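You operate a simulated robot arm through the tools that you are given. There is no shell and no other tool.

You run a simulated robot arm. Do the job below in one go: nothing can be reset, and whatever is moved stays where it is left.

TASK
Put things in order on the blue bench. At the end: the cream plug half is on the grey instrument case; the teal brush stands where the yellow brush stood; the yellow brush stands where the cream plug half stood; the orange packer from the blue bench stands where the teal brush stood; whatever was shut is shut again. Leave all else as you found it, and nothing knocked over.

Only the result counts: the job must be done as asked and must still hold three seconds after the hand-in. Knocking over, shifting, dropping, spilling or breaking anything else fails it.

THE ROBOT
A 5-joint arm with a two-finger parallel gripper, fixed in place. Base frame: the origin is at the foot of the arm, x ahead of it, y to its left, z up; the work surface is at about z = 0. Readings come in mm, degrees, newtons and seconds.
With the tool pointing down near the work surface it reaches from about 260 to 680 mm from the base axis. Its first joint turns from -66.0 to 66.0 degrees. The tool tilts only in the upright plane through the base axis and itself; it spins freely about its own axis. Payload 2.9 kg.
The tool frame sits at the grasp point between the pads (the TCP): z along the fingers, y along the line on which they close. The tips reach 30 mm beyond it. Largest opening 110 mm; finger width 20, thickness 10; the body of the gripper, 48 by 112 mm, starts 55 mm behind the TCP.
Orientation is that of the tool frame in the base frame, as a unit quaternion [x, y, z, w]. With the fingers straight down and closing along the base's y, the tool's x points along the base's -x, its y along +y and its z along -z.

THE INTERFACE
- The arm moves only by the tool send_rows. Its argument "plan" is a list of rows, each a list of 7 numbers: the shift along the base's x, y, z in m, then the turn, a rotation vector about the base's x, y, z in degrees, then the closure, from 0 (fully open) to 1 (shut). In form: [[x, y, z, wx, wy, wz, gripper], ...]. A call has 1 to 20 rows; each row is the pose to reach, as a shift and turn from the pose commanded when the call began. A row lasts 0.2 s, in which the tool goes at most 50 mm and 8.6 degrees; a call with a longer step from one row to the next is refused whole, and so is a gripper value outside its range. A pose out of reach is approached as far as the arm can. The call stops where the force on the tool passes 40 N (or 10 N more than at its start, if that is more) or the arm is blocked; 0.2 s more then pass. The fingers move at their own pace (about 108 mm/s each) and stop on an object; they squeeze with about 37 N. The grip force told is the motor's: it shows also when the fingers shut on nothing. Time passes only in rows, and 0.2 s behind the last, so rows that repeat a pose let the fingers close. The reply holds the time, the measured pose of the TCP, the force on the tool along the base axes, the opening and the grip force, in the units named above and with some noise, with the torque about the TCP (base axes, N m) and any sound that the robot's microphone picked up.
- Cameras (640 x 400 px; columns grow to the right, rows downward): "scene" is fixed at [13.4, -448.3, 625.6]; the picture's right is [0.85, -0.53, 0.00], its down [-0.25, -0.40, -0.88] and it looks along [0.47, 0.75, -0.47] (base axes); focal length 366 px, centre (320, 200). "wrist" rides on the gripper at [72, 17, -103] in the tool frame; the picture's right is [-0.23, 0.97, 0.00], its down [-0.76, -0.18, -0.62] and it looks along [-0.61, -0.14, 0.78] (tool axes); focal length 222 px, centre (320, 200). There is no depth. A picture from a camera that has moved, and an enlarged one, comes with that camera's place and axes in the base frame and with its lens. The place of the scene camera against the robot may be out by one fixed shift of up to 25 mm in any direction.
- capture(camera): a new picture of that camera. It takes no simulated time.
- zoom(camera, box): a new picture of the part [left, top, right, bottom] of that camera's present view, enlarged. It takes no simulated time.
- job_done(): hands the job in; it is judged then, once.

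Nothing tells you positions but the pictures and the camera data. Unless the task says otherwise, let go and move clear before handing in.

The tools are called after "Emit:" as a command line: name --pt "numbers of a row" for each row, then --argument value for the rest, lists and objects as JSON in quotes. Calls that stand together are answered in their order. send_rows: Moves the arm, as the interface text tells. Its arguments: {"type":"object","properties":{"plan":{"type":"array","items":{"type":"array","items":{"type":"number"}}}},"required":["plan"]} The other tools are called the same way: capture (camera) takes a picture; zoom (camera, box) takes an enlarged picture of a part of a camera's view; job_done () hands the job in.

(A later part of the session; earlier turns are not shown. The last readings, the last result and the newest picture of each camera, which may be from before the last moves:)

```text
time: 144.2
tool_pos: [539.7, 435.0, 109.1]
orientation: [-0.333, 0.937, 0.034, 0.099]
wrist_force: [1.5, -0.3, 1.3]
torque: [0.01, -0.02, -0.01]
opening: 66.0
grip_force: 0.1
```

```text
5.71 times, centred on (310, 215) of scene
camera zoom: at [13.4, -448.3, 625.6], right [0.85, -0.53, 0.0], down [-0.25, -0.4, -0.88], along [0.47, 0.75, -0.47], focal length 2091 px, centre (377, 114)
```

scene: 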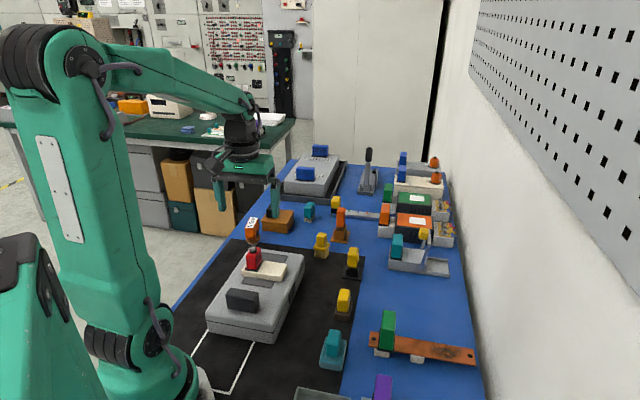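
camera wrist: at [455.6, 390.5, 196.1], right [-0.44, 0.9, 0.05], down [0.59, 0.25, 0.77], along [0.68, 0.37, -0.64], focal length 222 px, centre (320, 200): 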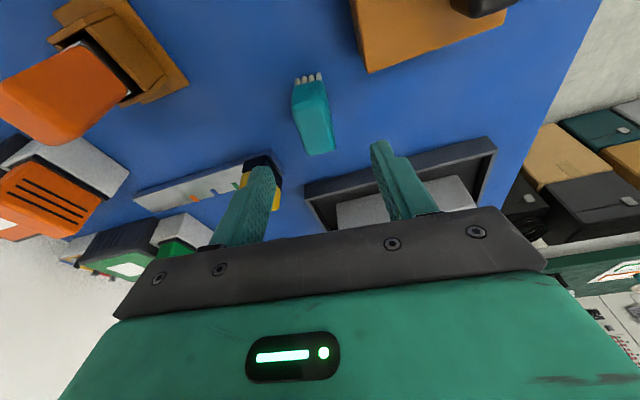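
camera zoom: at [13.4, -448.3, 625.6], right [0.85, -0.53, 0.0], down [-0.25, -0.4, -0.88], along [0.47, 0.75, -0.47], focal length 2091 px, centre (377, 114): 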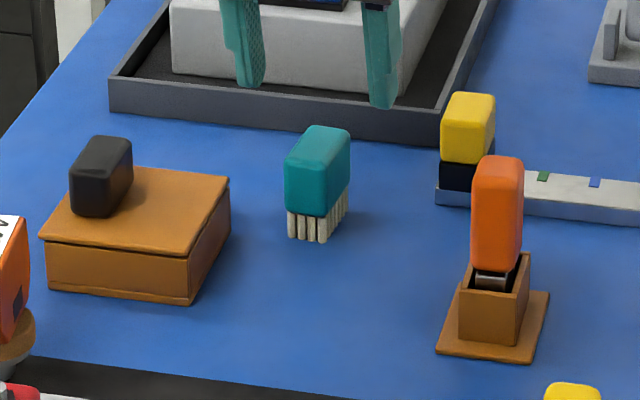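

Emit:
send_rows --pt "0.001 0.001 -0.02 0 0 0 0.4" --pt "0.001 0.001 -0.035 0 0 0 0.4" --pt "0.001 0.001 -0.047 0 0 0 0.4" --pt "0.001 0.001 -0.047 0 0 0 0.4"

Emit:
capture --camera "wrist"

Emit:
zoom --camera "scene" --box '[260, 180, 360, 250]'

```text
time: 145.2
tool_pos: [541.7, 437.2, 61.7]
orientation: [-0.332, 0.937, 0.035, 0.1]
wrist_force: [-0.3, -0.2, -0.6]
torque: [0.01, -0.02, 0.01]
opening: 66.0
grip_force: 0.1
```

```text
taken
camera wrist: at [456.9, 391.5, 148.4], right [-0.44, 0.9, 0.05], down [0.59, 0.25, 0.77], along [0.68, 0.36, -0.64], focal length 222 px, centre (320, 200)
```

wrist: 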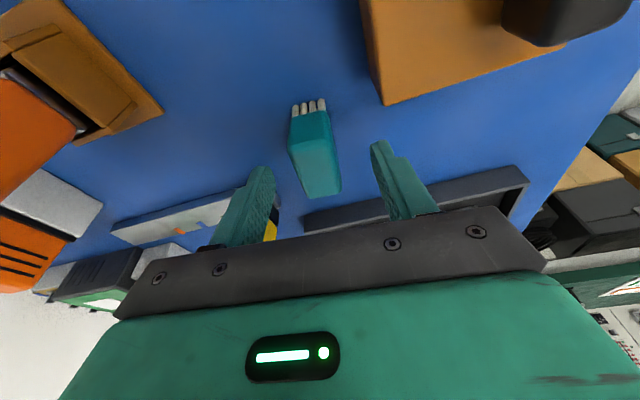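

```text
5.71 times, centred on (310, 215) of scene
camera zoom: at [13.4, -448.3, 625.6], right [0.85, -0.53, 0.0], down [-0.25, -0.4, -0.88], along [0.47, 0.75, -0.47], focal length 2091 px, centre (377, 114)
```

zoom: 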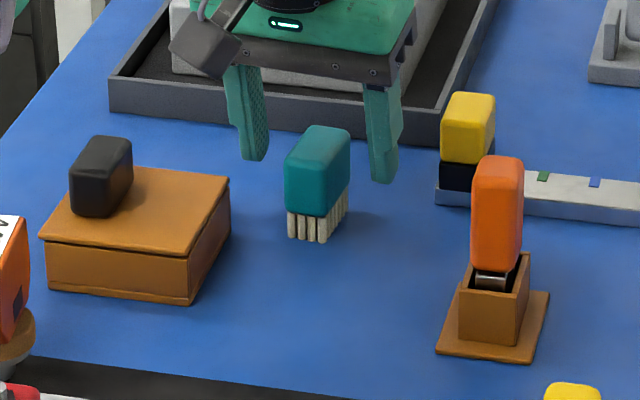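

Emit:
send_rows --pt "0.0 0.0 -0.007 0 0 0 0.4" --pt "0.0 0.0 -0.014 0 0 0 0.4" --pt "0.0 0.0 -0.014 0 0 0 0.6" --pt "0.0 0.0 -0.014 0 0 0 1" --pt "0.0 0.0 -0.014 0 0 0 1" --pt "0.0 0.0 -0.014 0 0 0 1"

Emit:
zoom --camera "scene" --box '[260, 180, 360, 250]'

Emit:
capture --camera "wrist"

```text
time: 146.6
tool_pos: [541.5, 435.2, 48.6]
orientation: [-0.331, 0.938, 0.035, 0.099]
wrist_force: [-0.1, -0.2, -0.4]
torque: [-0.01, -0.01, -0.01]
opening: 25.1
grip_force: 36.9
```

```text
5.71 times, centred on (310, 215) of scene
camera zoom: at [13.4, -448.3, 625.6], right [0.85, -0.53, 0.0], down [-0.25, -0.4, -0.88], along [0.47, 0.75, -0.47], focal length 2091 px, centre (377, 114)
```

zoom: 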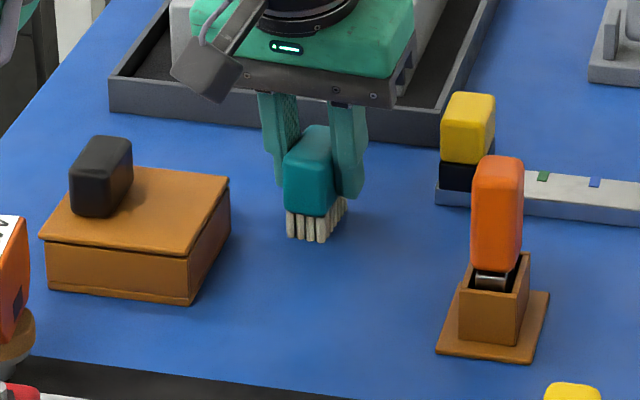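

```text
taken
camera wrist: at [457.0, 391.3, 134.8], right [-0.44, 0.9, 0.05], down [0.59, 0.25, 0.77], along [0.68, 0.36, -0.64], focal length 222 px, centre (320, 200)
```

wrist: 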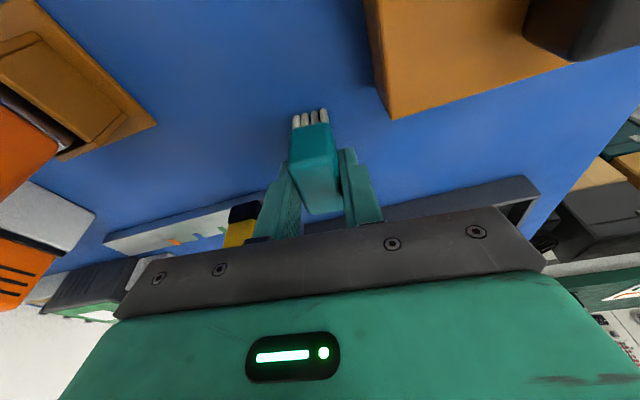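

The teal brush is gripped level, with the tool tilted 12°. I'll lift it and carry it to the yellow brush's old spot, turning with the base angle so it stays level.

Emit:
send_rows --pt "0 0 0.01 0 0 0 1" --pt "0 0 0.03 0 0 0 1" --pt "0 0 0.06 0 0 0 1" --pt "0 0 0.095 0 0 0 1" --pt "-0.004 -0.01 0.12 0 0 -0.5 1" --pt "-0.0146 -0.037 0.12 0 0 -1.7 1" --pt "-0.0293 -0.0739 0.12 0 0 -3.6 1" --pt "-0.0439 -0.1109 0.12 0 0 -5.7 1" --pt "-0.0586 -0.1478 0.12 0 0 -8 1" --pt "-0.0732 -0.1848 0.115 0 0 -10.7 1" --pt "-0.0732 -0.1848 0.085 0 0 -10.7 1" --pt "-0.0732 -0.1848 0.055 0 0 -10.7 1" --pt "-0.0732 -0.1848 0.03 0 0 -10.7 1" --pt "-0.0732 -0.1848 0.03 0 0 -10.7 1"

Emit:
capture --camera "wrist"

Emit:
zoom --camera "scene" --box '[290, 210, 370, 270]'

```text
time: 149.6
tool_pos: [468.8, 251.3, 78.9]
orientation: [-0.242, 0.965, 0.025, 0.101]
wrist_force: [0.1, 0.9, -0.4]
torque: [0.02, -0.01, -0.04]
opening: 25.0
grip_force: 36.9
```

```text
taken
camera wrist: at [377.1, 222.3, 164.9], right [-0.27, 0.96, 0.05], down [0.63, 0.13, 0.77], along [0.73, 0.23, -0.64], focal length 222 px, centre (320, 200)
```

wrist: 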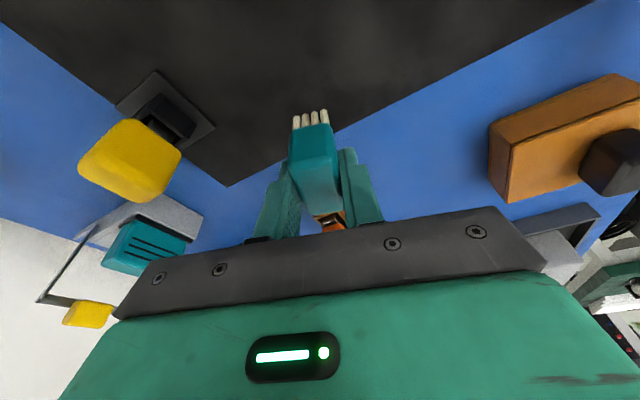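

```text
6.67 times, centred on (330, 240) of scene
camera zoom: at [13.4, -448.3, 625.6], right [0.85, -0.53, 0.0], down [-0.25, -0.4, -0.88], along [0.47, 0.75, -0.47], focal length 2440 px, centre (253, -67)
```

zoom: 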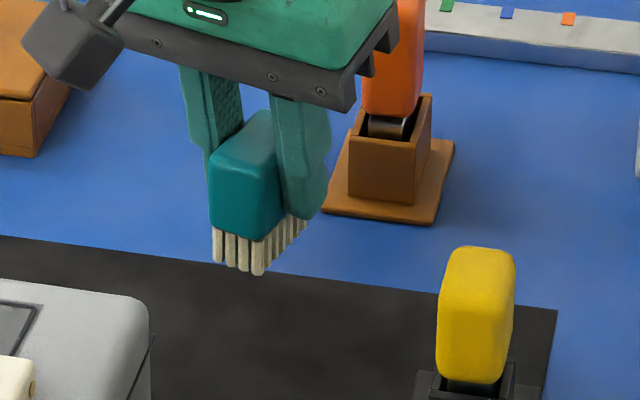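

Emit:
send_rows --pt "0.002 0.0015 -0.01 0 0 0 1" --pt "0.0045 0.0035 -0.02 0 0 0 1" --pt "0.0045 0.0035 -0.026 0 0 0 1" --pt "0.0045 0.0035 -0.028 0 0 0 1" --pt "0.0045 0.0035 -0.028 0 0 0 1"

Emit:
zoom --camera "scene" --box '[290, 210, 370, 270]'

```text
time: 150.8
tool_pos: [473.4, 252.8, 50.8]
orientation: [-0.243, 0.964, 0.026, 0.101]
wrist_force: [0.3, -0.1, -0.1]
torque: [0.02, 0.0, 0.03]
opening: 25.2
grip_force: 37.3
```

```text
6.67 times, centred on (330, 240) of scene
camera zoom: at [13.4, -448.3, 625.6], right [0.85, -0.53, 0.0], down [-0.25, -0.4, -0.88], along [0.47, 0.75, -0.47], focal length 2440 px, centre (253, -67)
```

zoom: 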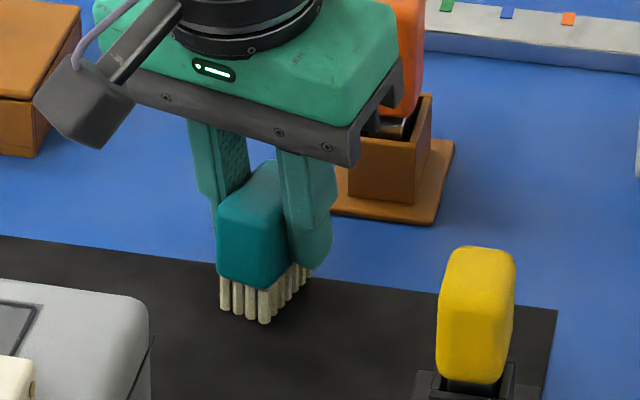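

Emit:
send_rows --pt "0.0 0.0 -0.001 0 0 0 1" --pt "0.0 0.0 -0.0018 0 0 0 1"

```text
time: 151.4
tool_pos: [472.4, 255.3, 49.2]
orientation: [-0.243, 0.964, 0.026, 0.101]
wrist_force: [0.4, -0.4, -0.6]
torque: [0.0, 0.0, -0.03]
opening: 25.1
grip_force: 37.2
```

Emit:
send_rows --pt "0.0 0.0 -0.0007 0 0 0 1" --pt "0.0 0.0 -0.0014 0 0 0 1"

```text
time: 152.0
tool_pos: [472.6, 254.3, 48.3]
orientation: [-0.243, 0.964, 0.026, 0.103]
wrist_force: [-0.6, -0.7, 3.6]
torque: [-0.04, 0.14, 0.02]
opening: 24.9
grip_force: 36.9
```

Emit:
send_rows --pt "0.0 0.0 -0.0006 0 0 0 1" --pt "0.0 0.0 -0.0012 0 0 0 1"

Emit:
zoom --camera "scene" --box '[290, 210, 370, 270]'

```text
time: 152.6
tool_pos: [474.3, 253.0, 48.1]
orientation: [-0.242, 0.964, 0.025, 0.103]
wrist_force: [-6.4, -3.7, 20.3]
torque: [-0.27, 0.41, -0.01]
opening: 25.2
grip_force: 36.5
```

```text
6.67 times, centred on (330, 240) of scene
camera zoom: at [13.3, -448.4, 625.6], right [0.85, -0.53, 0.0], down [-0.25, -0.4, -0.88], along [0.47, 0.75, -0.47], focal length 2440 px, centre (253, -67)
```

zoom: 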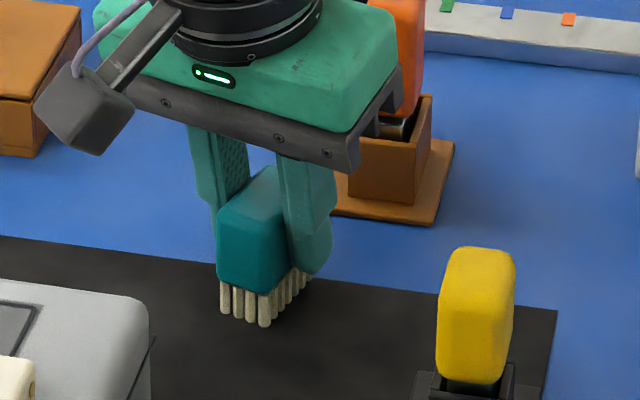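

Emit:
send_rows --pt "0 0 0.001 0 0 0 1" --pt "0 0 0.001 0 0 0 0.68" --pt "0 0 0.001 0 0 0 0.5" --pt "0 0 0.001 0 0 0 0.5" --pt "0 0 0.02 0 0 0 0.4" --pt "0 0 0.05 0 0 0 0.2" --pt "0 0 0.09 0 0 0 0" --pt "0 0 0.13 0 0 0 0"

Emit:
zoom --camera "scene" --box '[290, 210, 370, 270]'

Emit:
capture --camera "wrist"

```text
time: 154.4
tool_pos: [473.6, 250.5, 177.5]
orientation: [-0.244, 0.964, 0.025, 0.101]
wrist_force: [-0.5, -0.2, -0.1]
torque: [-0.05, -0.02, 0.02]
opening: 110.0
grip_force: 0.2
```

```text
6.67 times, centred on (330, 240) of scene
camera zoom: at [13.4, -448.3, 625.6], right [0.85, -0.53, 0.0], down [-0.25, -0.4, -0.88], along [0.47, 0.75, -0.47], focal length 2440 px, centre (253, -67)
```

zoom: 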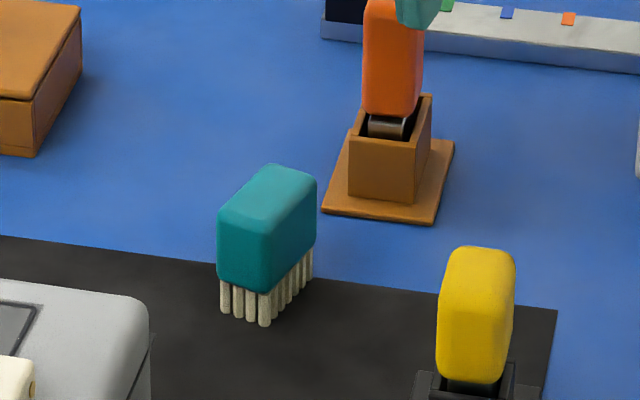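

```text
taken
camera wrist: at [382.7, 222.7, 263.9], right [-0.27, 0.96, 0.05], down [0.63, 0.14, 0.77], along [0.73, 0.23, -0.64], focal length 222 px, centre (320, 200)
```

wrist: 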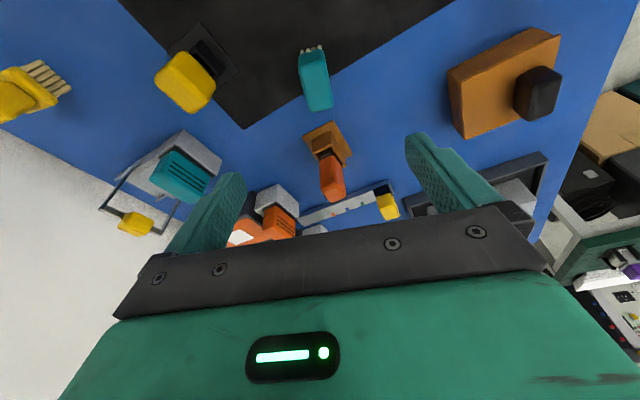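

The teal brush stands in the yellow brush's old place. Before moving the packer I'll check both orange candidates, starting with a low-angle look at the 445 N item.

Emit:
send_rows --pt "0 0 0.02 -1.4 2.65 0 0" --pt "0 0 0.04 -2.8 5.3 0 0" --pt "-0.01 0.005 0.06 -4.2 8 0 0" --pt "-0.02 0.01 0.07 -5.63 10.6 0 0" --pt "-0.02 0.01 0.07 -5.63 10.6 0 0"

```text
time: 155.6
tool_pos: [453.7, 262.1, 245.9]
orientation: [-0.243, 0.97, 0.0, 0.0]
wrist_force: [0.2, 1.0, 0.7]
torque: [-0.02, 0.0, -0.01]
opening: 110.1
grip_force: 0.1
```

Emit:
send_rows --pt "-0.03 0.016 0 0 0 4 0" --pt "-0.06 0.033 0 0 0 8 0" --pt "-0.09 0.05 0 0 0 12 0" --pt "-0.12 0.066 0 0 0 16 0" --pt "-0.15 0.083 0 0 0 20 0" --pt "-0.1707 0.094 0 0 0 23.4 0" --pt "-0.1707 0.094 -0.02 0 0 23.4 0"

Emit:
send_rows --pt "0 0 -0.005 5.9 -4.7 0 0" --pt "0 0 -0.015 11.75 -9.35 0 0" --pt "0 0 -0.03 17.6 -14 0 0" --pt "0 0 -0.05 23.5 -18.7 0 0" --pt "0 0 -0.07 23.5 -18.7 0 0" --pt "0 0 -0.07 23.5 -18.7 0 0"

Emit:
capture --camera "wrist"

```text
time: 157.2
tool_pos: [279.0, 357.3, 224.6]
orientation: [-0.436, 0.9, 0.0, 0.0]
wrist_force: [0.4, 0.5, 0.2]
torque: [0.01, -0.02, 0.01]
opening: 109.8
grip_force: 0.1
```

```text
time: 158.6
tool_pos: [280.7, 358.3, 155.6]
orientation: [-0.421, 0.869, 0.113, 0.233]
wrist_force: [-0.8, 0.1, 0.4]
torque: [0.0, 0.03, 0.02]
opening: 109.9
grip_force: 0.0
```

```text
taken
camera wrist: at [195.6, 278.4, 208.7], right [-0.64, 0.76, 0.11], down [0.36, 0.16, 0.92], along [0.68, 0.63, -0.37], focal length 222 px, centre (320, 200)
```

wrist: 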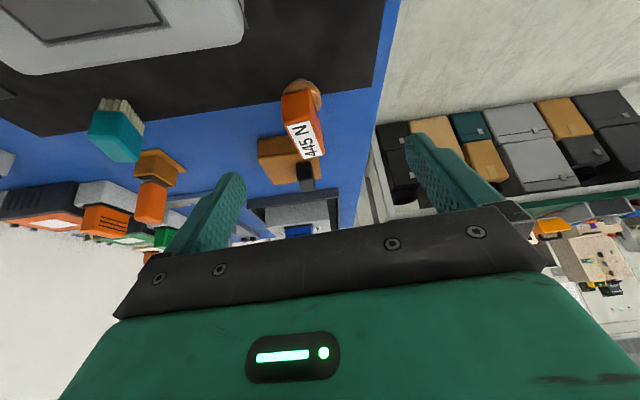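

Emit:
zoom --camera "wrist" --box '[260, 60, 350, 170]'

Emit:
zoom --camera "wrist" --box '[120, 130, 210, 240]'

Emit:
zoom --camera "wrist" --box '[540, 200, 640, 300]'

```text
3.64 times, centred on (305, 115) of wrist
camera zoom: at [195.6, 278.4, 208.7], right [-0.64, 0.76, 0.11], down [0.36, 0.16, 0.92], along [0.68, 0.63, -0.37], focal length 808 px, centre (374, 509)
```

zoom: 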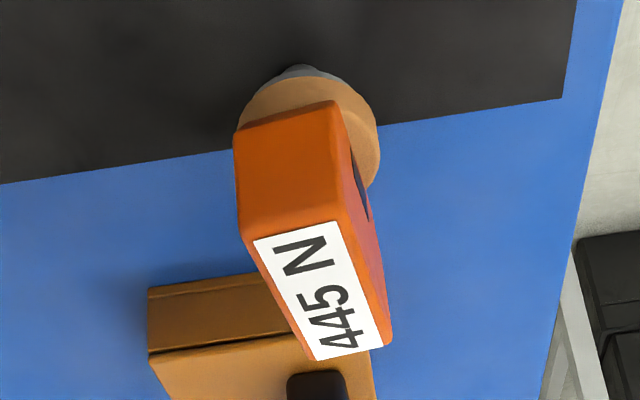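

```text
3.64 times, centred on (165, 185) of wrist
camera zoom: at [195.6, 278.4, 208.7], right [-0.64, 0.76, 0.11], down [0.36, 0.16, 0.92], along [0.68, 0.63, -0.37], focal length 808 px, centre (884, 254)
```

zoom: 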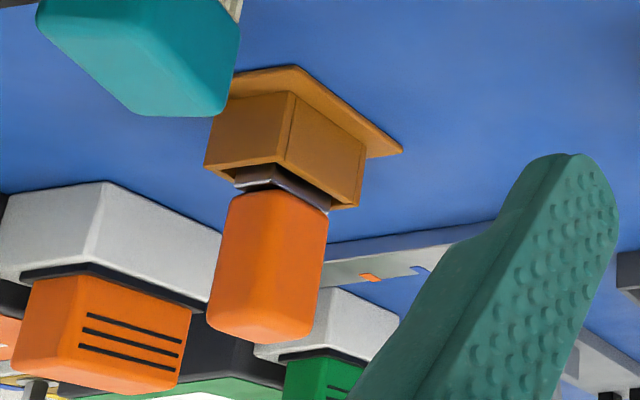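

```text
4.00 times, centred on (590, 250) of wrist
camera zoom: at [195.6, 278.4, 208.7], right [-0.64, 0.76, 0.11], down [0.36, 0.16, 0.92], along [0.68, 0.63, -0.37], focal length 888 px, centre (-760, 0)
```

zoom: 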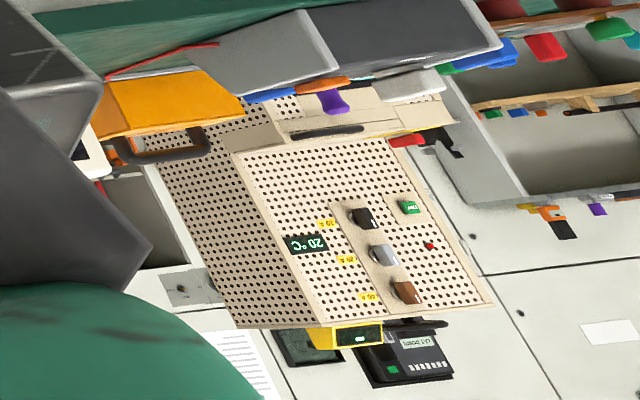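

Emit:
zoom --camera "wrist" --box '[600, 225, 640, 255]'

Emit:
zoom --camera "scene" --box '[18, 18, 34, 30]'

Emit:
zoom --camera "scene" --box '[0, 20, 16, 32]'

```text
13.33 times, centred on (620, 240) of wrist
camera zoom: at [195.6, 278.4, 208.7], right [-0.64, 0.76, 0.11], down [0.36, 0.16, 0.92], along [0.68, 0.63, -0.37], focal length 2962 px, centre (-3680, -333)
```

zoom: 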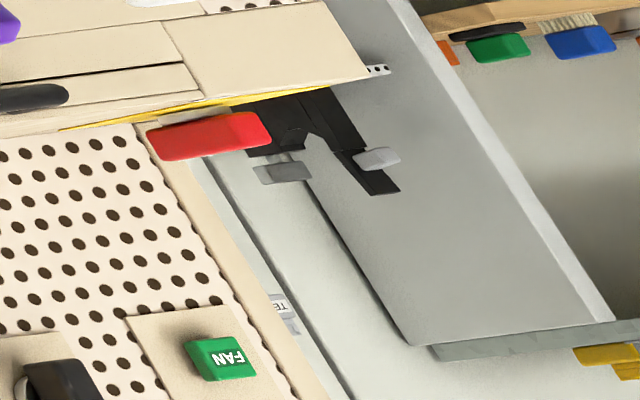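

```text
16.00 times, centred on (26, 24) of scene
camera zoom: at [13.4, -448.4, 625.6], right [0.85, -0.53, 0.0], down [-0.25, -0.4, -0.88], along [0.47, 0.75, -0.47], focal length 5855 px, centre (5024, 3016)
```

zoom: 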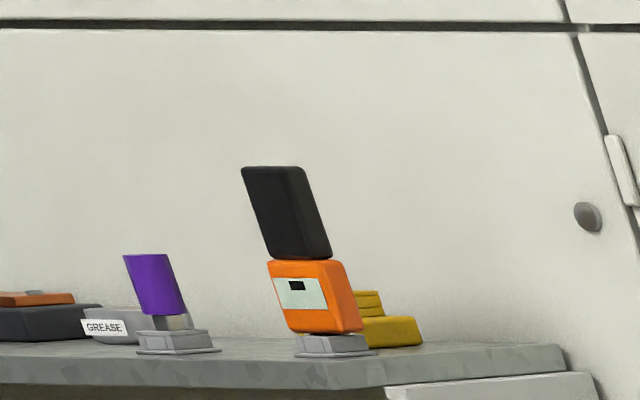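

```text
16.00 times, centred on (8, 26) of scene
camera zoom: at [13.4, -448.4, 625.6], right [0.85, -0.53, 0.0], down [-0.25, -0.4, -0.88], along [0.47, 0.75, -0.47], focal length 5855 px, centre (5312, 2984)
```

zoom: 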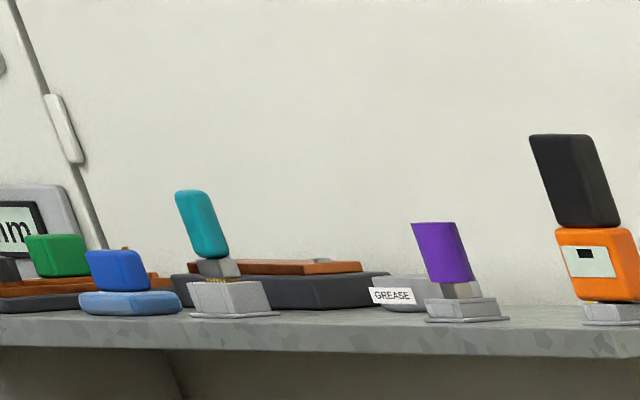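

I'm now convinced the packer is the orange handle with the square steel ram sitting in the brown box; the "445 N" item looks like a rated magnet or gauge. I'll undo the tilt and hover above the orange packer.

Emit:
send_rows --pt "0 0 0.02 -5.9 4.7 0 0" --pt "0 0 0.045 -11.75 9.35 0 0" --pt "0 0 0.07 -17.6 14 0 0" --pt "0 0 0.09 -23.5 18.7 0 0" --pt "0.0 0 0.09 -23.5 18.7 0 0"

Emit:
send_rows --pt "0.04 -0.008 0 0 0 -1.5 0" --pt "0.08 -0.017 0 0 0 -3 0" --pt "0.12 -0.026 0 0 0 -4.5 0" --pt "0.16 -0.034 0 0 0 -6 0" --pt "0.2 -0.043 0 0 0 -7 0" --pt "0.24 -0.052 0 0 0 -7.5 0" --pt "0.265 -0.058 -0.02 0 0 -7.5 0" --pt "0.27 -0.06 -0.04 0 0 -7.5 0" --pt "0.27 -0.06 -0.04 0 0 -7.5 0"

Emit:
capture --camera "wrist"

Emit:
zoom --camera "wrist" --box '[260, 90, 380, 200]'

```text
time: 159.8
tool_pos: [282.1, 356.8, 246.0]
orientation: [-0.435, 0.901, 0.001, 0.0]
wrist_force: [-0.1, 0.0, -0.5]
torque: [-0.02, 0.02, 0.0]
opening: 110.2
grip_force: 0.1
```

```text
time: 161.8
tool_pos: [553.1, 299.0, 206.0]
orientation: [-0.375, 0.927, 0.0, 0.0]
wrist_force: [0.1, 0.7, 0.2]
torque: [-0.01, 0.0, -0.02]
opening: 110.0
grip_force: 0.1
```

```text
taken
camera wrist: at [487.4, 260.7, 309.4], right [-0.52, 0.86, 0.0], down [0.67, 0.4, 0.62], along [0.53, 0.32, -0.78], focal length 222 px, centre (320, 200)
```

wrist: 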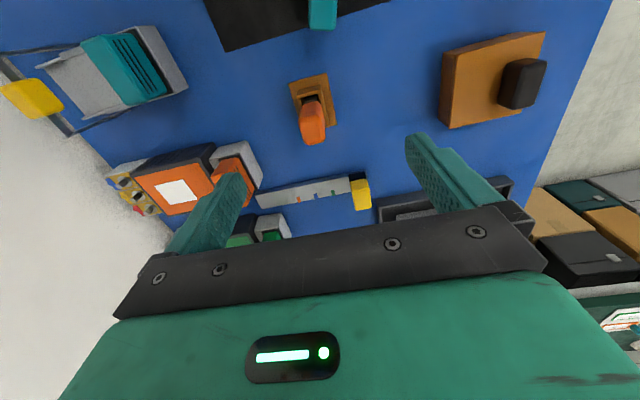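

```text
3.64 times, centred on (320, 145) of wrist
camera zoom: at [487.4, 260.7, 309.4], right [-0.52, 0.86, 0.0], down [0.67, 0.4, 0.62], along [0.53, 0.32, -0.78], focal length 808 px, centre (320, 400)
```

zoom: 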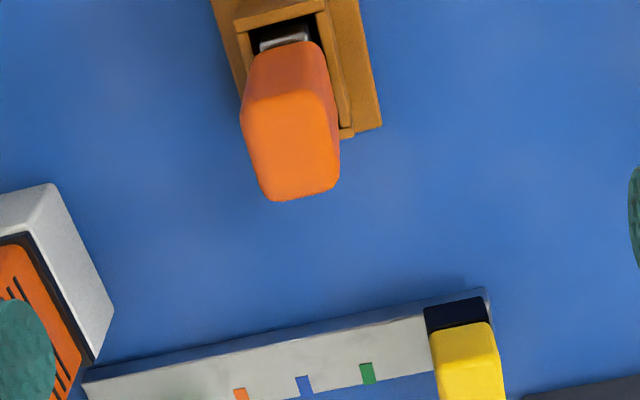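

Emit:
send_rows --pt "0.003 -0.0005 -0.015 1.4 -2.65 0 0" --pt "0.006 -0.001 -0.03 2.8 -5.3 0 0.2" --pt "0.009 -0.0015 -0.045 4.2 -8 0 0.4" --pt "0.0104 -0.0015 -0.06 5.6 -10.6 0 0.45" --pt "0.0104 -0.0015 -0.076 5.6 -10.6 0 0.45" --pt "0.0104 -0.0015 -0.076 5.6 -10.6 0 0.45"

Emit:
capture --camera "wrist"

Emit:
zoom --camera "scene" --box '[300, 180, 400, 260]'

```text
time: 163.2
tool_pos: [563.0, 297.0, 128.4]
orientation: [-0.374, 0.922, 0.011, 0.104]
wrist_force: [1.4, -0.6, 1.1]
torque: [-0.01, -0.03, 0.03]
opening: 60.4
grip_force: 0.1
```

```text
taken
camera wrist: at [479.4, 249.3, 215.6], right [-0.51, 0.86, -0.01], down [0.54, 0.33, 0.77], along [0.67, 0.39, -0.64], focal length 222 px, centre (320, 200)
```

wrist: 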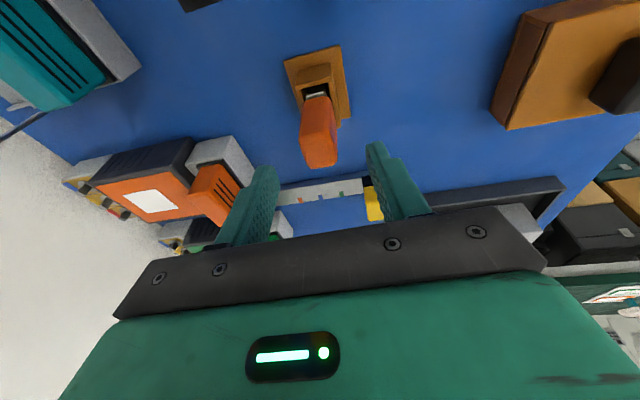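

```text
5.00 times, centred on (350, 220) of scene
camera zoom: at [13.4, -448.3, 625.6], right [0.85, -0.53, 0.0], down [-0.25, -0.4, -0.88], along [0.47, 0.75, -0.47], focal length 1830 px, centre (170, 100)
```

zoom: 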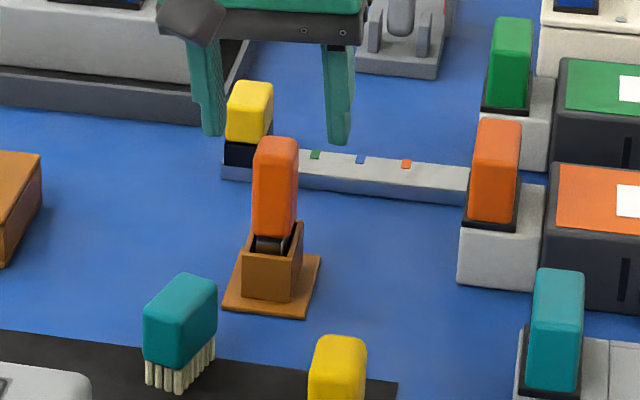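

Emit:
send_rows --pt "0 0 -0.015 0 0 0 0.45" --pt "0 0 -0.03 0 0 0 0.45" --pt "0 0 -0.043 0 0 0 0.45" --pt "0 0 -0.052 0 0 0 0.45" --pt "0 0 -0.052 0 0 0 0.45"

Emit:
capture --camera "wrist"

Emit:
zoom --camera "scene" --box '[300, 180, 400, 260]'

```text
time: 164.4
tool_pos: [562.3, 297.6, 76.8]
orientation: [-0.374, 0.921, 0.011, 0.104]
wrist_force: [-0.1, 1.0, -0.1]
torque: [0.04, 0.02, -0.03]
opening: 60.6
grip_force: 0.1
```

```text
taken
camera wrist: at [480.1, 249.6, 164.1], right [-0.51, 0.86, -0.01], down [0.54, 0.33, 0.77], along [0.67, 0.39, -0.64], focal length 222 px, centre (320, 200)
```

wrist: 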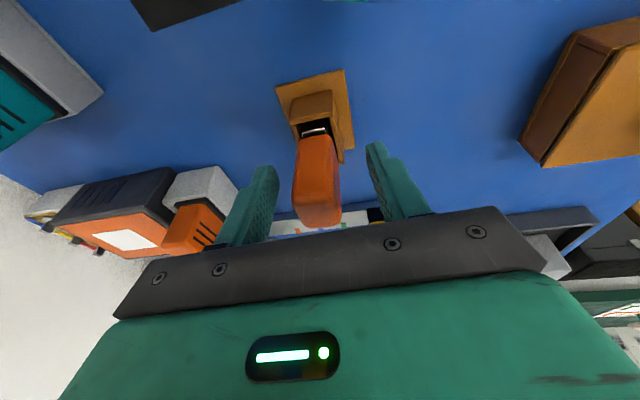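

```text
5.00 times, centred on (350, 220) of scene
camera zoom: at [13.4, -448.3, 625.6], right [0.85, -0.53, 0.0], down [-0.25, -0.4, -0.88], along [0.47, 0.75, -0.47], focal length 1830 px, centre (170, 100)
```

zoom: 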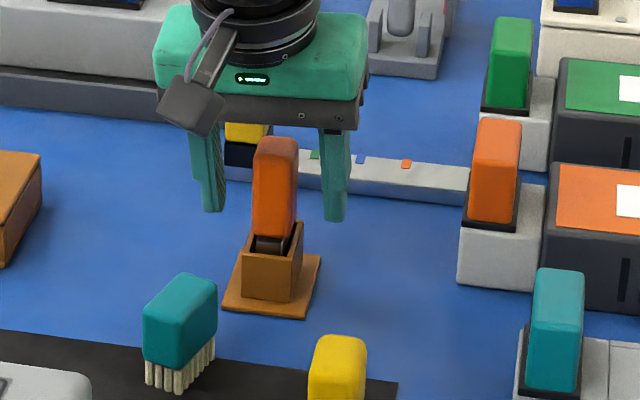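

Emit:
send_rows --pt "0 0 0 0 0 0 0.6" --pt "0 0 0 0 0 0 0.75" --pt "0 0 0 0 0 0 1" --pt "0 0 0 0 0 0 1"

Emit:
zoom --camera "scene" --box '[300, 180, 400, 260]'

Emit:
capture --camera "wrist"

```text
time: 165.4
tool_pos: [563.0, 296.9, 77.6]
orientation: [-0.375, 0.921, 0.011, 0.104]
wrist_force: [0.8, 0.0, 0.1]
torque: [-0.03, -0.02, 0.03]
opening: 23.2
grip_force: 37.0
```

```text
5.00 times, centred on (350, 220) of scene
camera zoom: at [13.4, -448.3, 625.6], right [0.85, -0.53, 0.0], down [-0.25, -0.4, -0.88], along [0.47, 0.75, -0.47], focal length 1830 px, centre (170, 100)
```

zoom: 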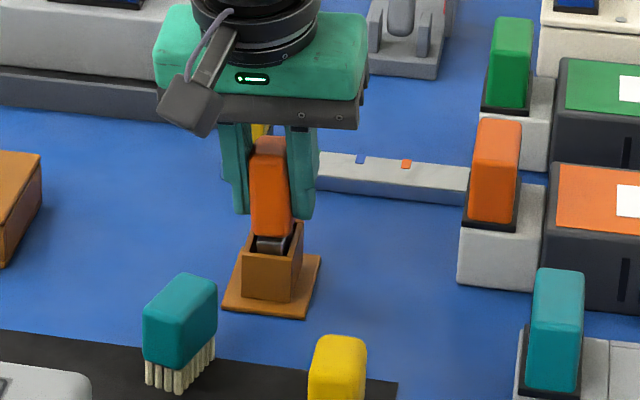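

```text
taken
camera wrist: at [480.1, 249.6, 164.3], right [-0.51, 0.86, -0.01], down [0.54, 0.33, 0.77], along [0.67, 0.39, -0.64], focal length 222 px, centre (320, 200)
```

wrist: 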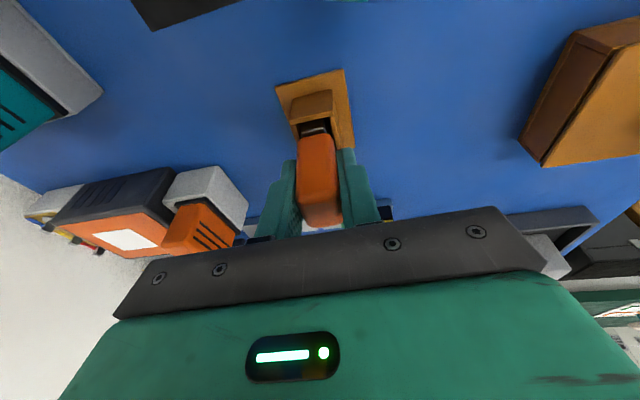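

The orange handle is gripped with no side force. I'll lift slowly to see whether the ram slides out or the whole stand comes along.

Emit:
send_rows --pt "0 0 0.002 0 0 0 1" --pt "0 0 0.005 0 0 0 1" --pt "0 0 0.01 0 0 0 1" --pt "0 0 0.015 0 0 0 1"

Emit:
zoom --camera "scene" --box '[300, 180, 400, 260]'

```text
time: 166.4
tool_pos: [561.2, 296.0, 95.2]
orientation: [-0.374, 0.922, 0.011, 0.104]
wrist_force: [0.1, -0.7, -0.3]
torque: [-0.02, -0.01, -0.02]
opening: 23.0
grip_force: 37.5
```

```text
5.00 times, centred on (350, 220) of scene
camera zoom: at [13.4, -448.3, 625.6], right [0.85, -0.53, 0.0], down [-0.25, -0.4, -0.88], along [0.47, 0.75, -0.47], focal length 1830 px, centre (170, 100)
```

zoom: 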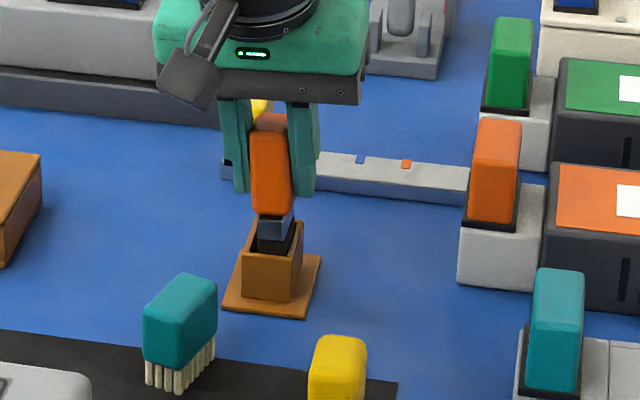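

Emit:
send_rows --pt "0 0 0.005 0 0 0 1" --pt "0 0 0.012 0 0 0 1" --pt "0 0 0.02 0 0 0 1" --pt "0 0 0.03 0 0 0 1" --pt "0 0 0.045 0 0 0 1" --pt "0 0 0.06 0 0 0 1" --pt "0 0 0.06 0 0 0 1"

Emit:
zoom --camera "scene" --box '[310, 160, 370, 250]'

Emit:
capture --camera "wrist"

```text
time: 168.0
tool_pos: [561.0, 298.6, 153.4]
orientation: [-0.373, 0.922, 0.011, 0.104]
wrist_force: [0.5, 0.2, 0.2]
torque: [-0.03, 0.0, 0.04]
opening: 23.2
grip_force: 36.8
```

```text
4.44 times, centred on (340, 205) of scene
camera zoom: at [13.4, -448.3, 625.6], right [0.85, -0.53, 0.0], down [-0.25, -0.4, -0.88], along [0.47, 0.75, -0.47], focal length 1626 px, centre (231, 178)
```

zoom: 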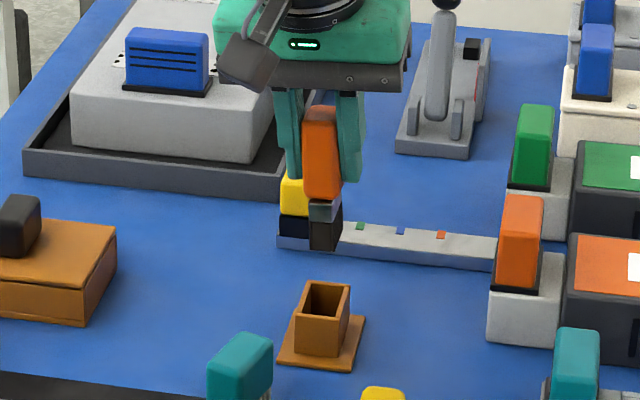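

```text
taken
camera wrist: at [478.3, 249.8, 239.9], right [-0.51, 0.86, -0.01], down [0.54, 0.33, 0.77], along [0.67, 0.39, -0.64], focal length 222 px, centre (320, 200)
```

wrist: 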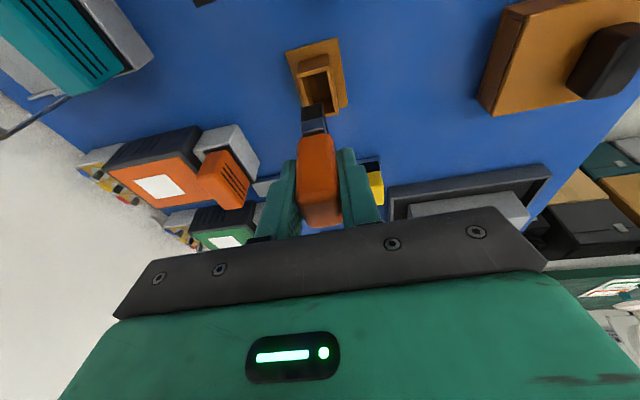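

Emit:
zoom --camera "wrist" --box '[270, 90, 360, 180]'

Emit:
zoom --camera "scene" --box '[325, 175, 355, 220]'

Emit:
zoom --camera "wrist" --box '[280, 30, 360, 110]'

```text
4.44 times, centred on (315, 135) of wrist
camera zoom: at [478.3, 249.8, 239.9], right [-0.51, 0.86, -0.01], down [0.54, 0.33, 0.77], along [0.67, 0.39, -0.64], focal length 987 px, centre (342, 489)
```

zoom: 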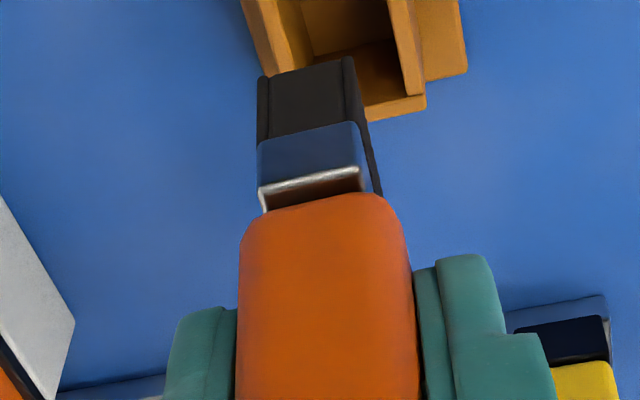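

```text
8.89 times, centred on (340, 198) of scene
camera zoom: at [13.4, -448.3, 625.6], right [0.85, -0.53, 0.0], down [-0.25, -0.4, -0.88], along [0.47, 0.75, -0.47], focal length 3253 px, centre (142, 222)
```

zoom: 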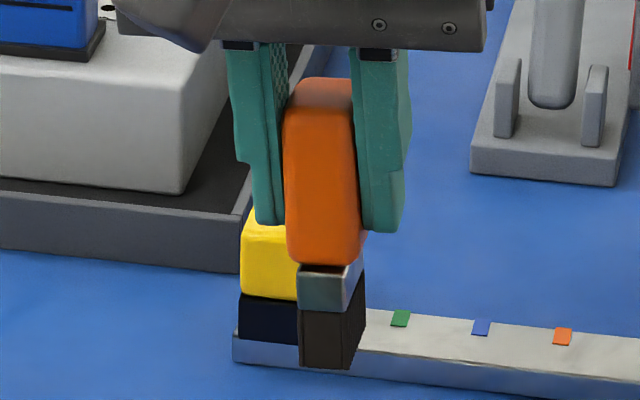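

```text
5.00 times, centred on (320, 70) of wrist
camera zoom: at [478.3, 249.8, 239.9], right [-0.51, 0.86, -0.01], down [0.54, 0.33, 0.77], along [0.67, 0.39, -0.64], focal length 1111 px, centre (320, 850)
```

zoom: 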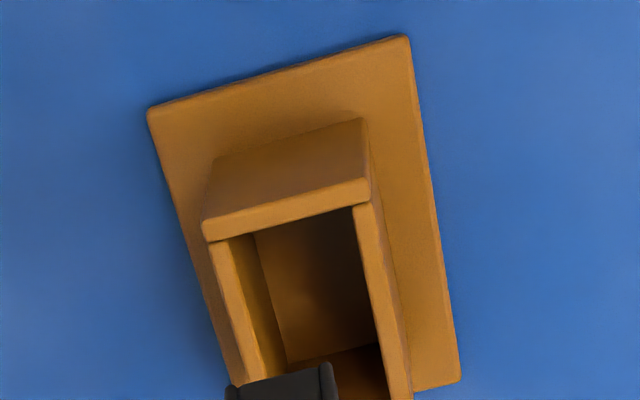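

Emit:
zoom --camera "scene" --box '[34, 54, 44, 64]'

Emit:
zoom --camera "scene" --box '[100, 92, 140, 118]'

Emit:
zoom --camera "scene" --box '[60, 95, 130, 130]'

Emit:
zoom --camera "scene" --box '[120, 0, 330, 60]'

```text
16.00 times, centred on (39, 59) of scene
camera zoom: at [13.4, -448.3, 625.6], right [0.85, -0.53, 0.0], down [-0.25, -0.4, -0.88], along [0.47, 0.75, -0.47], focal length 5855 px, centre (4816, 2456)
```

zoom: 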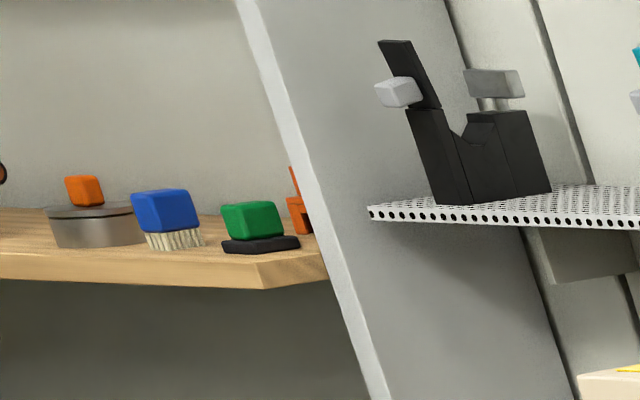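

```text
15.38 times, centred on (120, 105) of scene
camera zoom: at [13.4, -448.3, 625.6], right [0.85, -0.53, 0.0], down [-0.25, -0.4, -0.88], along [0.47, 0.75, -0.47], focal length 5630 px, centre (3397, 1662)
```

zoom: 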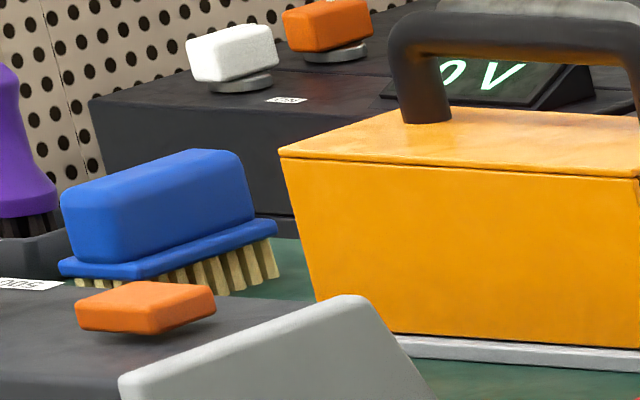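

```text
9.14 times, centred on (95, 112) of scene
camera zoom: at [13.4, -448.3, 625.6], right [0.85, -0.53, 0.0], down [-0.25, -0.4, -0.88], along [0.47, 0.75, -0.47], focal length 3346 px, centre (2377, 1000)
```

zoom: 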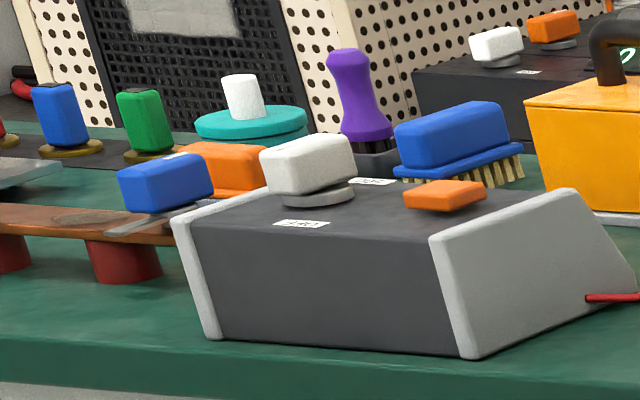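

```text
3.05 times, centred on (225, 30) of scene
camera zoom: at [13.4, -448.3, 625.6], right [0.85, -0.53, 0.0], down [-0.25, -0.4, -0.88], along [0.47, 0.75, -0.47], focal length 1115 px, centre (610, 718)
```

zoom: 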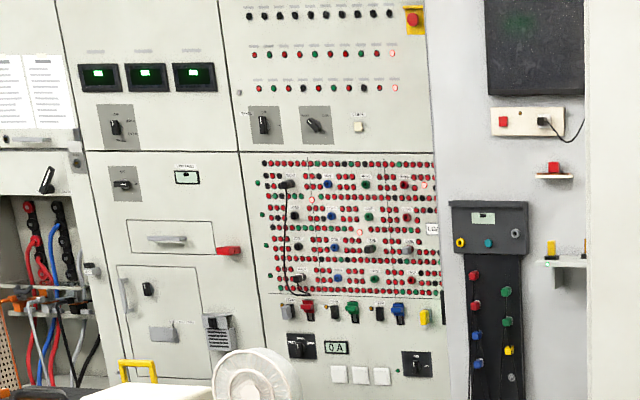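

Emit:
zoom --camera "scene" --box '[70, 98, 100, 118]'

Emit:
zoom --camera "scene" --box '[40, 95, 76, 120]'

```text
16.00 times, centred on (85, 108) of scene
camera zoom: at [13.4, -448.3, 625.6], right [0.85, -0.53, 0.0], down [-0.25, -0.4, -0.88], along [0.47, 0.75, -0.47], focal length 5855 px, centre (4080, 1672)
```

zoom: 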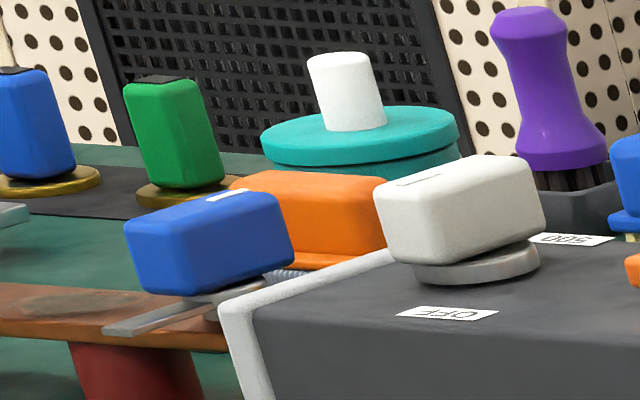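

```text
16.00 times, centred on (58, 108) of scene
camera zoom: at [13.4, -448.3, 625.6], right [0.85, -0.53, 0.0], down [-0.25, -0.4, -0.88], along [0.47, 0.75, -0.47], focal length 5855 px, centre (4512, 1680)
```

zoom: 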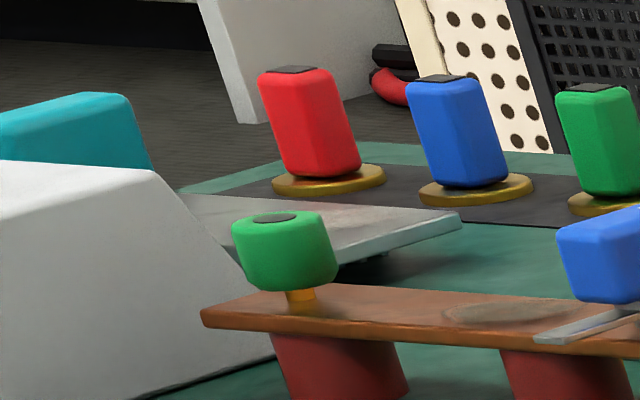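

The tool slid cleanly out of its brown box: orange handle, steel cap and a square ram foot it can stand on. I'll carry it to the teal brush's old spot, keeping it upright.

Emit:
send_rows --pt "-0.0042 0.0273 0.005 0 0 2.3 1" --pt "-0.0084 0.0546 0.005 0 0 4.6 1" --pt "-0.0126 0.0818 0.003 0 0 6.75 1" --pt "-0.0168 0.1091 0.0 0 0 8.8 1" --pt "-0.021 0.1364 -0.01 0 0 10.85 1" --pt "-0.021 0.1364 -0.03 0 0 10.85 1" --pt "-0.021 0.1364 -0.05 0 0 10.85 1" --pt "-0.021 0.1364 -0.06 0 0 10.85 1" --pt "-0.021 0.1364 -0.06 0 0 10.85 1"

Emit:
capture --camera "wrist"

Emit:
zoom --camera "scene" --box '[260, 180, 360, 250]'

```text
time: 170.0
tool_pos: [541.7, 432.8, 93.3]
orientation: [-0.459, 0.882, 0.02, 0.103]
wrist_force: [-0.6, 0.0, 0.3]
torque: [0.0, 0.0, -0.02]
opening: 23.1
grip_force: 37.3
```

```text
taken
camera wrist: at [469.8, 370.7, 179.2], right [-0.67, 0.75, -0.01], down [0.47, 0.43, 0.77], along [0.58, 0.51, -0.64], focal length 222 px, centre (320, 200)
```

wrist: 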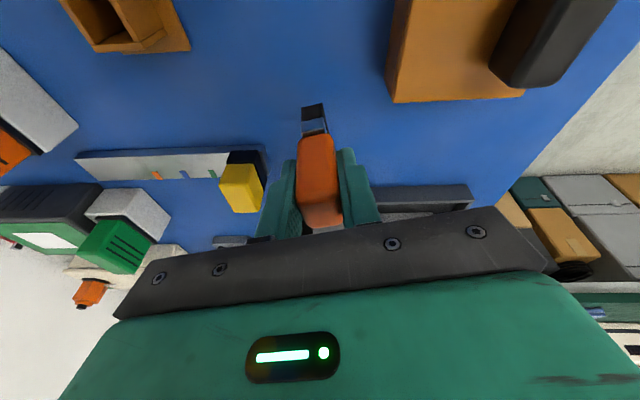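

```text
5.71 times, centred on (310, 215) of scene
camera zoom: at [13.4, -448.3, 625.6], right [0.85, -0.53, 0.0], down [-0.25, -0.4, -0.88], along [0.47, 0.75, -0.47], focal length 2091 px, centre (377, 114)
```

zoom: 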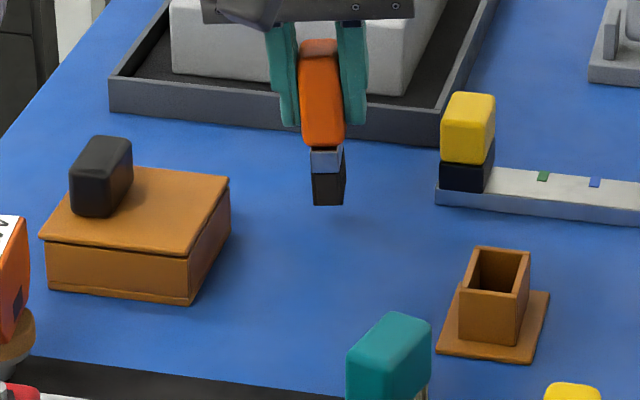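

Emit:
send_rows --pt "-0.0015 0.0018 -0.005 0 0 0 1" --pt "-0.003 0.0035 -0.01 0 0 0 1" --pt "-0.003 0.0035 -0.014 0 0 0 1" --pt "-0.003 0.0035 -0.016 0 0 0 1" --pt "-0.003 0.0035 -0.016 0 0 0 1"

Emit:
zoom --camera "scene" --box '[280, 190, 340, 235]'

```text
time: 171.2
tool_pos: [538.2, 435.7, 77.8]
orientation: [-0.459, 0.882, 0.02, 0.102]
wrist_force: [-0.3, 0.1, -1.1]
torque: [-0.02, 0.0, -0.02]
opening: 23.1
grip_force: 37.3
```

```text
8.89 times, centred on (310, 212) of scene
camera zoom: at [13.4, -448.3, 625.6], right [0.85, -0.53, 0.0], down [-0.25, -0.4, -0.88], along [0.47, 0.75, -0.47], focal length 3253 px, centre (409, 89)
```

zoom: 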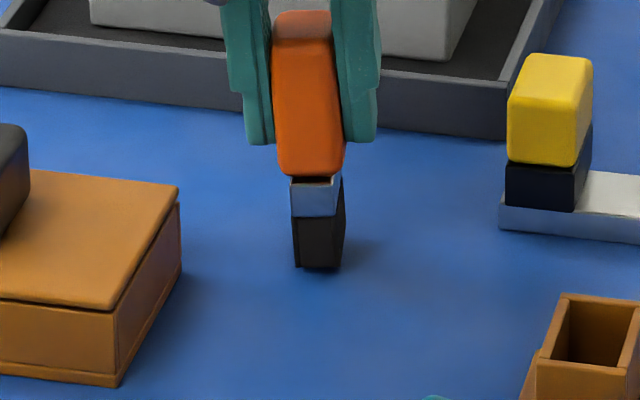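

Emit:
send_rows --pt "0.0005 0.0 -0.001 0 0 0 1" --pt "0.001 0.0 -0.002 0 0 0 1" --pt "0.001 0.0 -0.003 0 0 0 1"

```text
time: 172.0
tool_pos: [538.6, 435.9, 74.8]
orientation: [-0.459, 0.882, 0.021, 0.103]
wrist_force: [-0.3, -0.1, 0.7]
torque: [-0.03, 0.01, -0.01]
opening: 23.3
grip_force: 37.0
```

Emit:
send_rows --pt "0.0 0.0 -0.0008 0 0 0 1" --pt "0.0 0.0 -0.0016 0 0 0 1"

```text
time: 172.6
tool_pos: [539.1, 437.0, 73.5]
orientation: [-0.46, 0.882, 0.022, 0.104]
wrist_force: [-2.4, -2.1, 9.7]
torque: [-0.17, 0.24, 0.04]
opening: 23.0
grip_force: 36.8
```

Emit:
send_rows --pt "0.0 0.0 -0.0007 0 0 0 1" --pt "0.0 0.0 -0.0007 0 0 0 1"

Emit:
zoom --camera "scene" --box '[280, 190, 340, 235]'

```text
time: 173.2
tool_pos: [540.3, 437.0, 74.9]
orientation: [-0.459, 0.882, 0.021, 0.105]
wrist_force: [-3.4, -1.2, 16.9]
torque: [-0.1, 0.31, 0.02]
opening: 23.3
grip_force: 37.1
```

```text
8.89 times, centred on (310, 212) of scene
camera zoom: at [13.3, -448.4, 625.5], right [0.85, -0.53, 0.0], down [-0.25, -0.4, -0.88], along [0.47, 0.75, -0.47], focal length 3253 px, centre (409, 89)
```

zoom: 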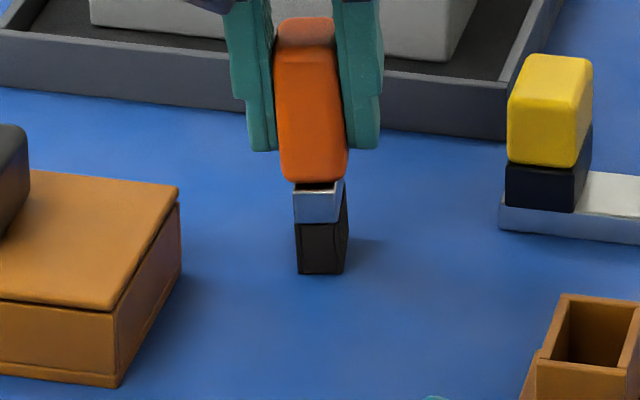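

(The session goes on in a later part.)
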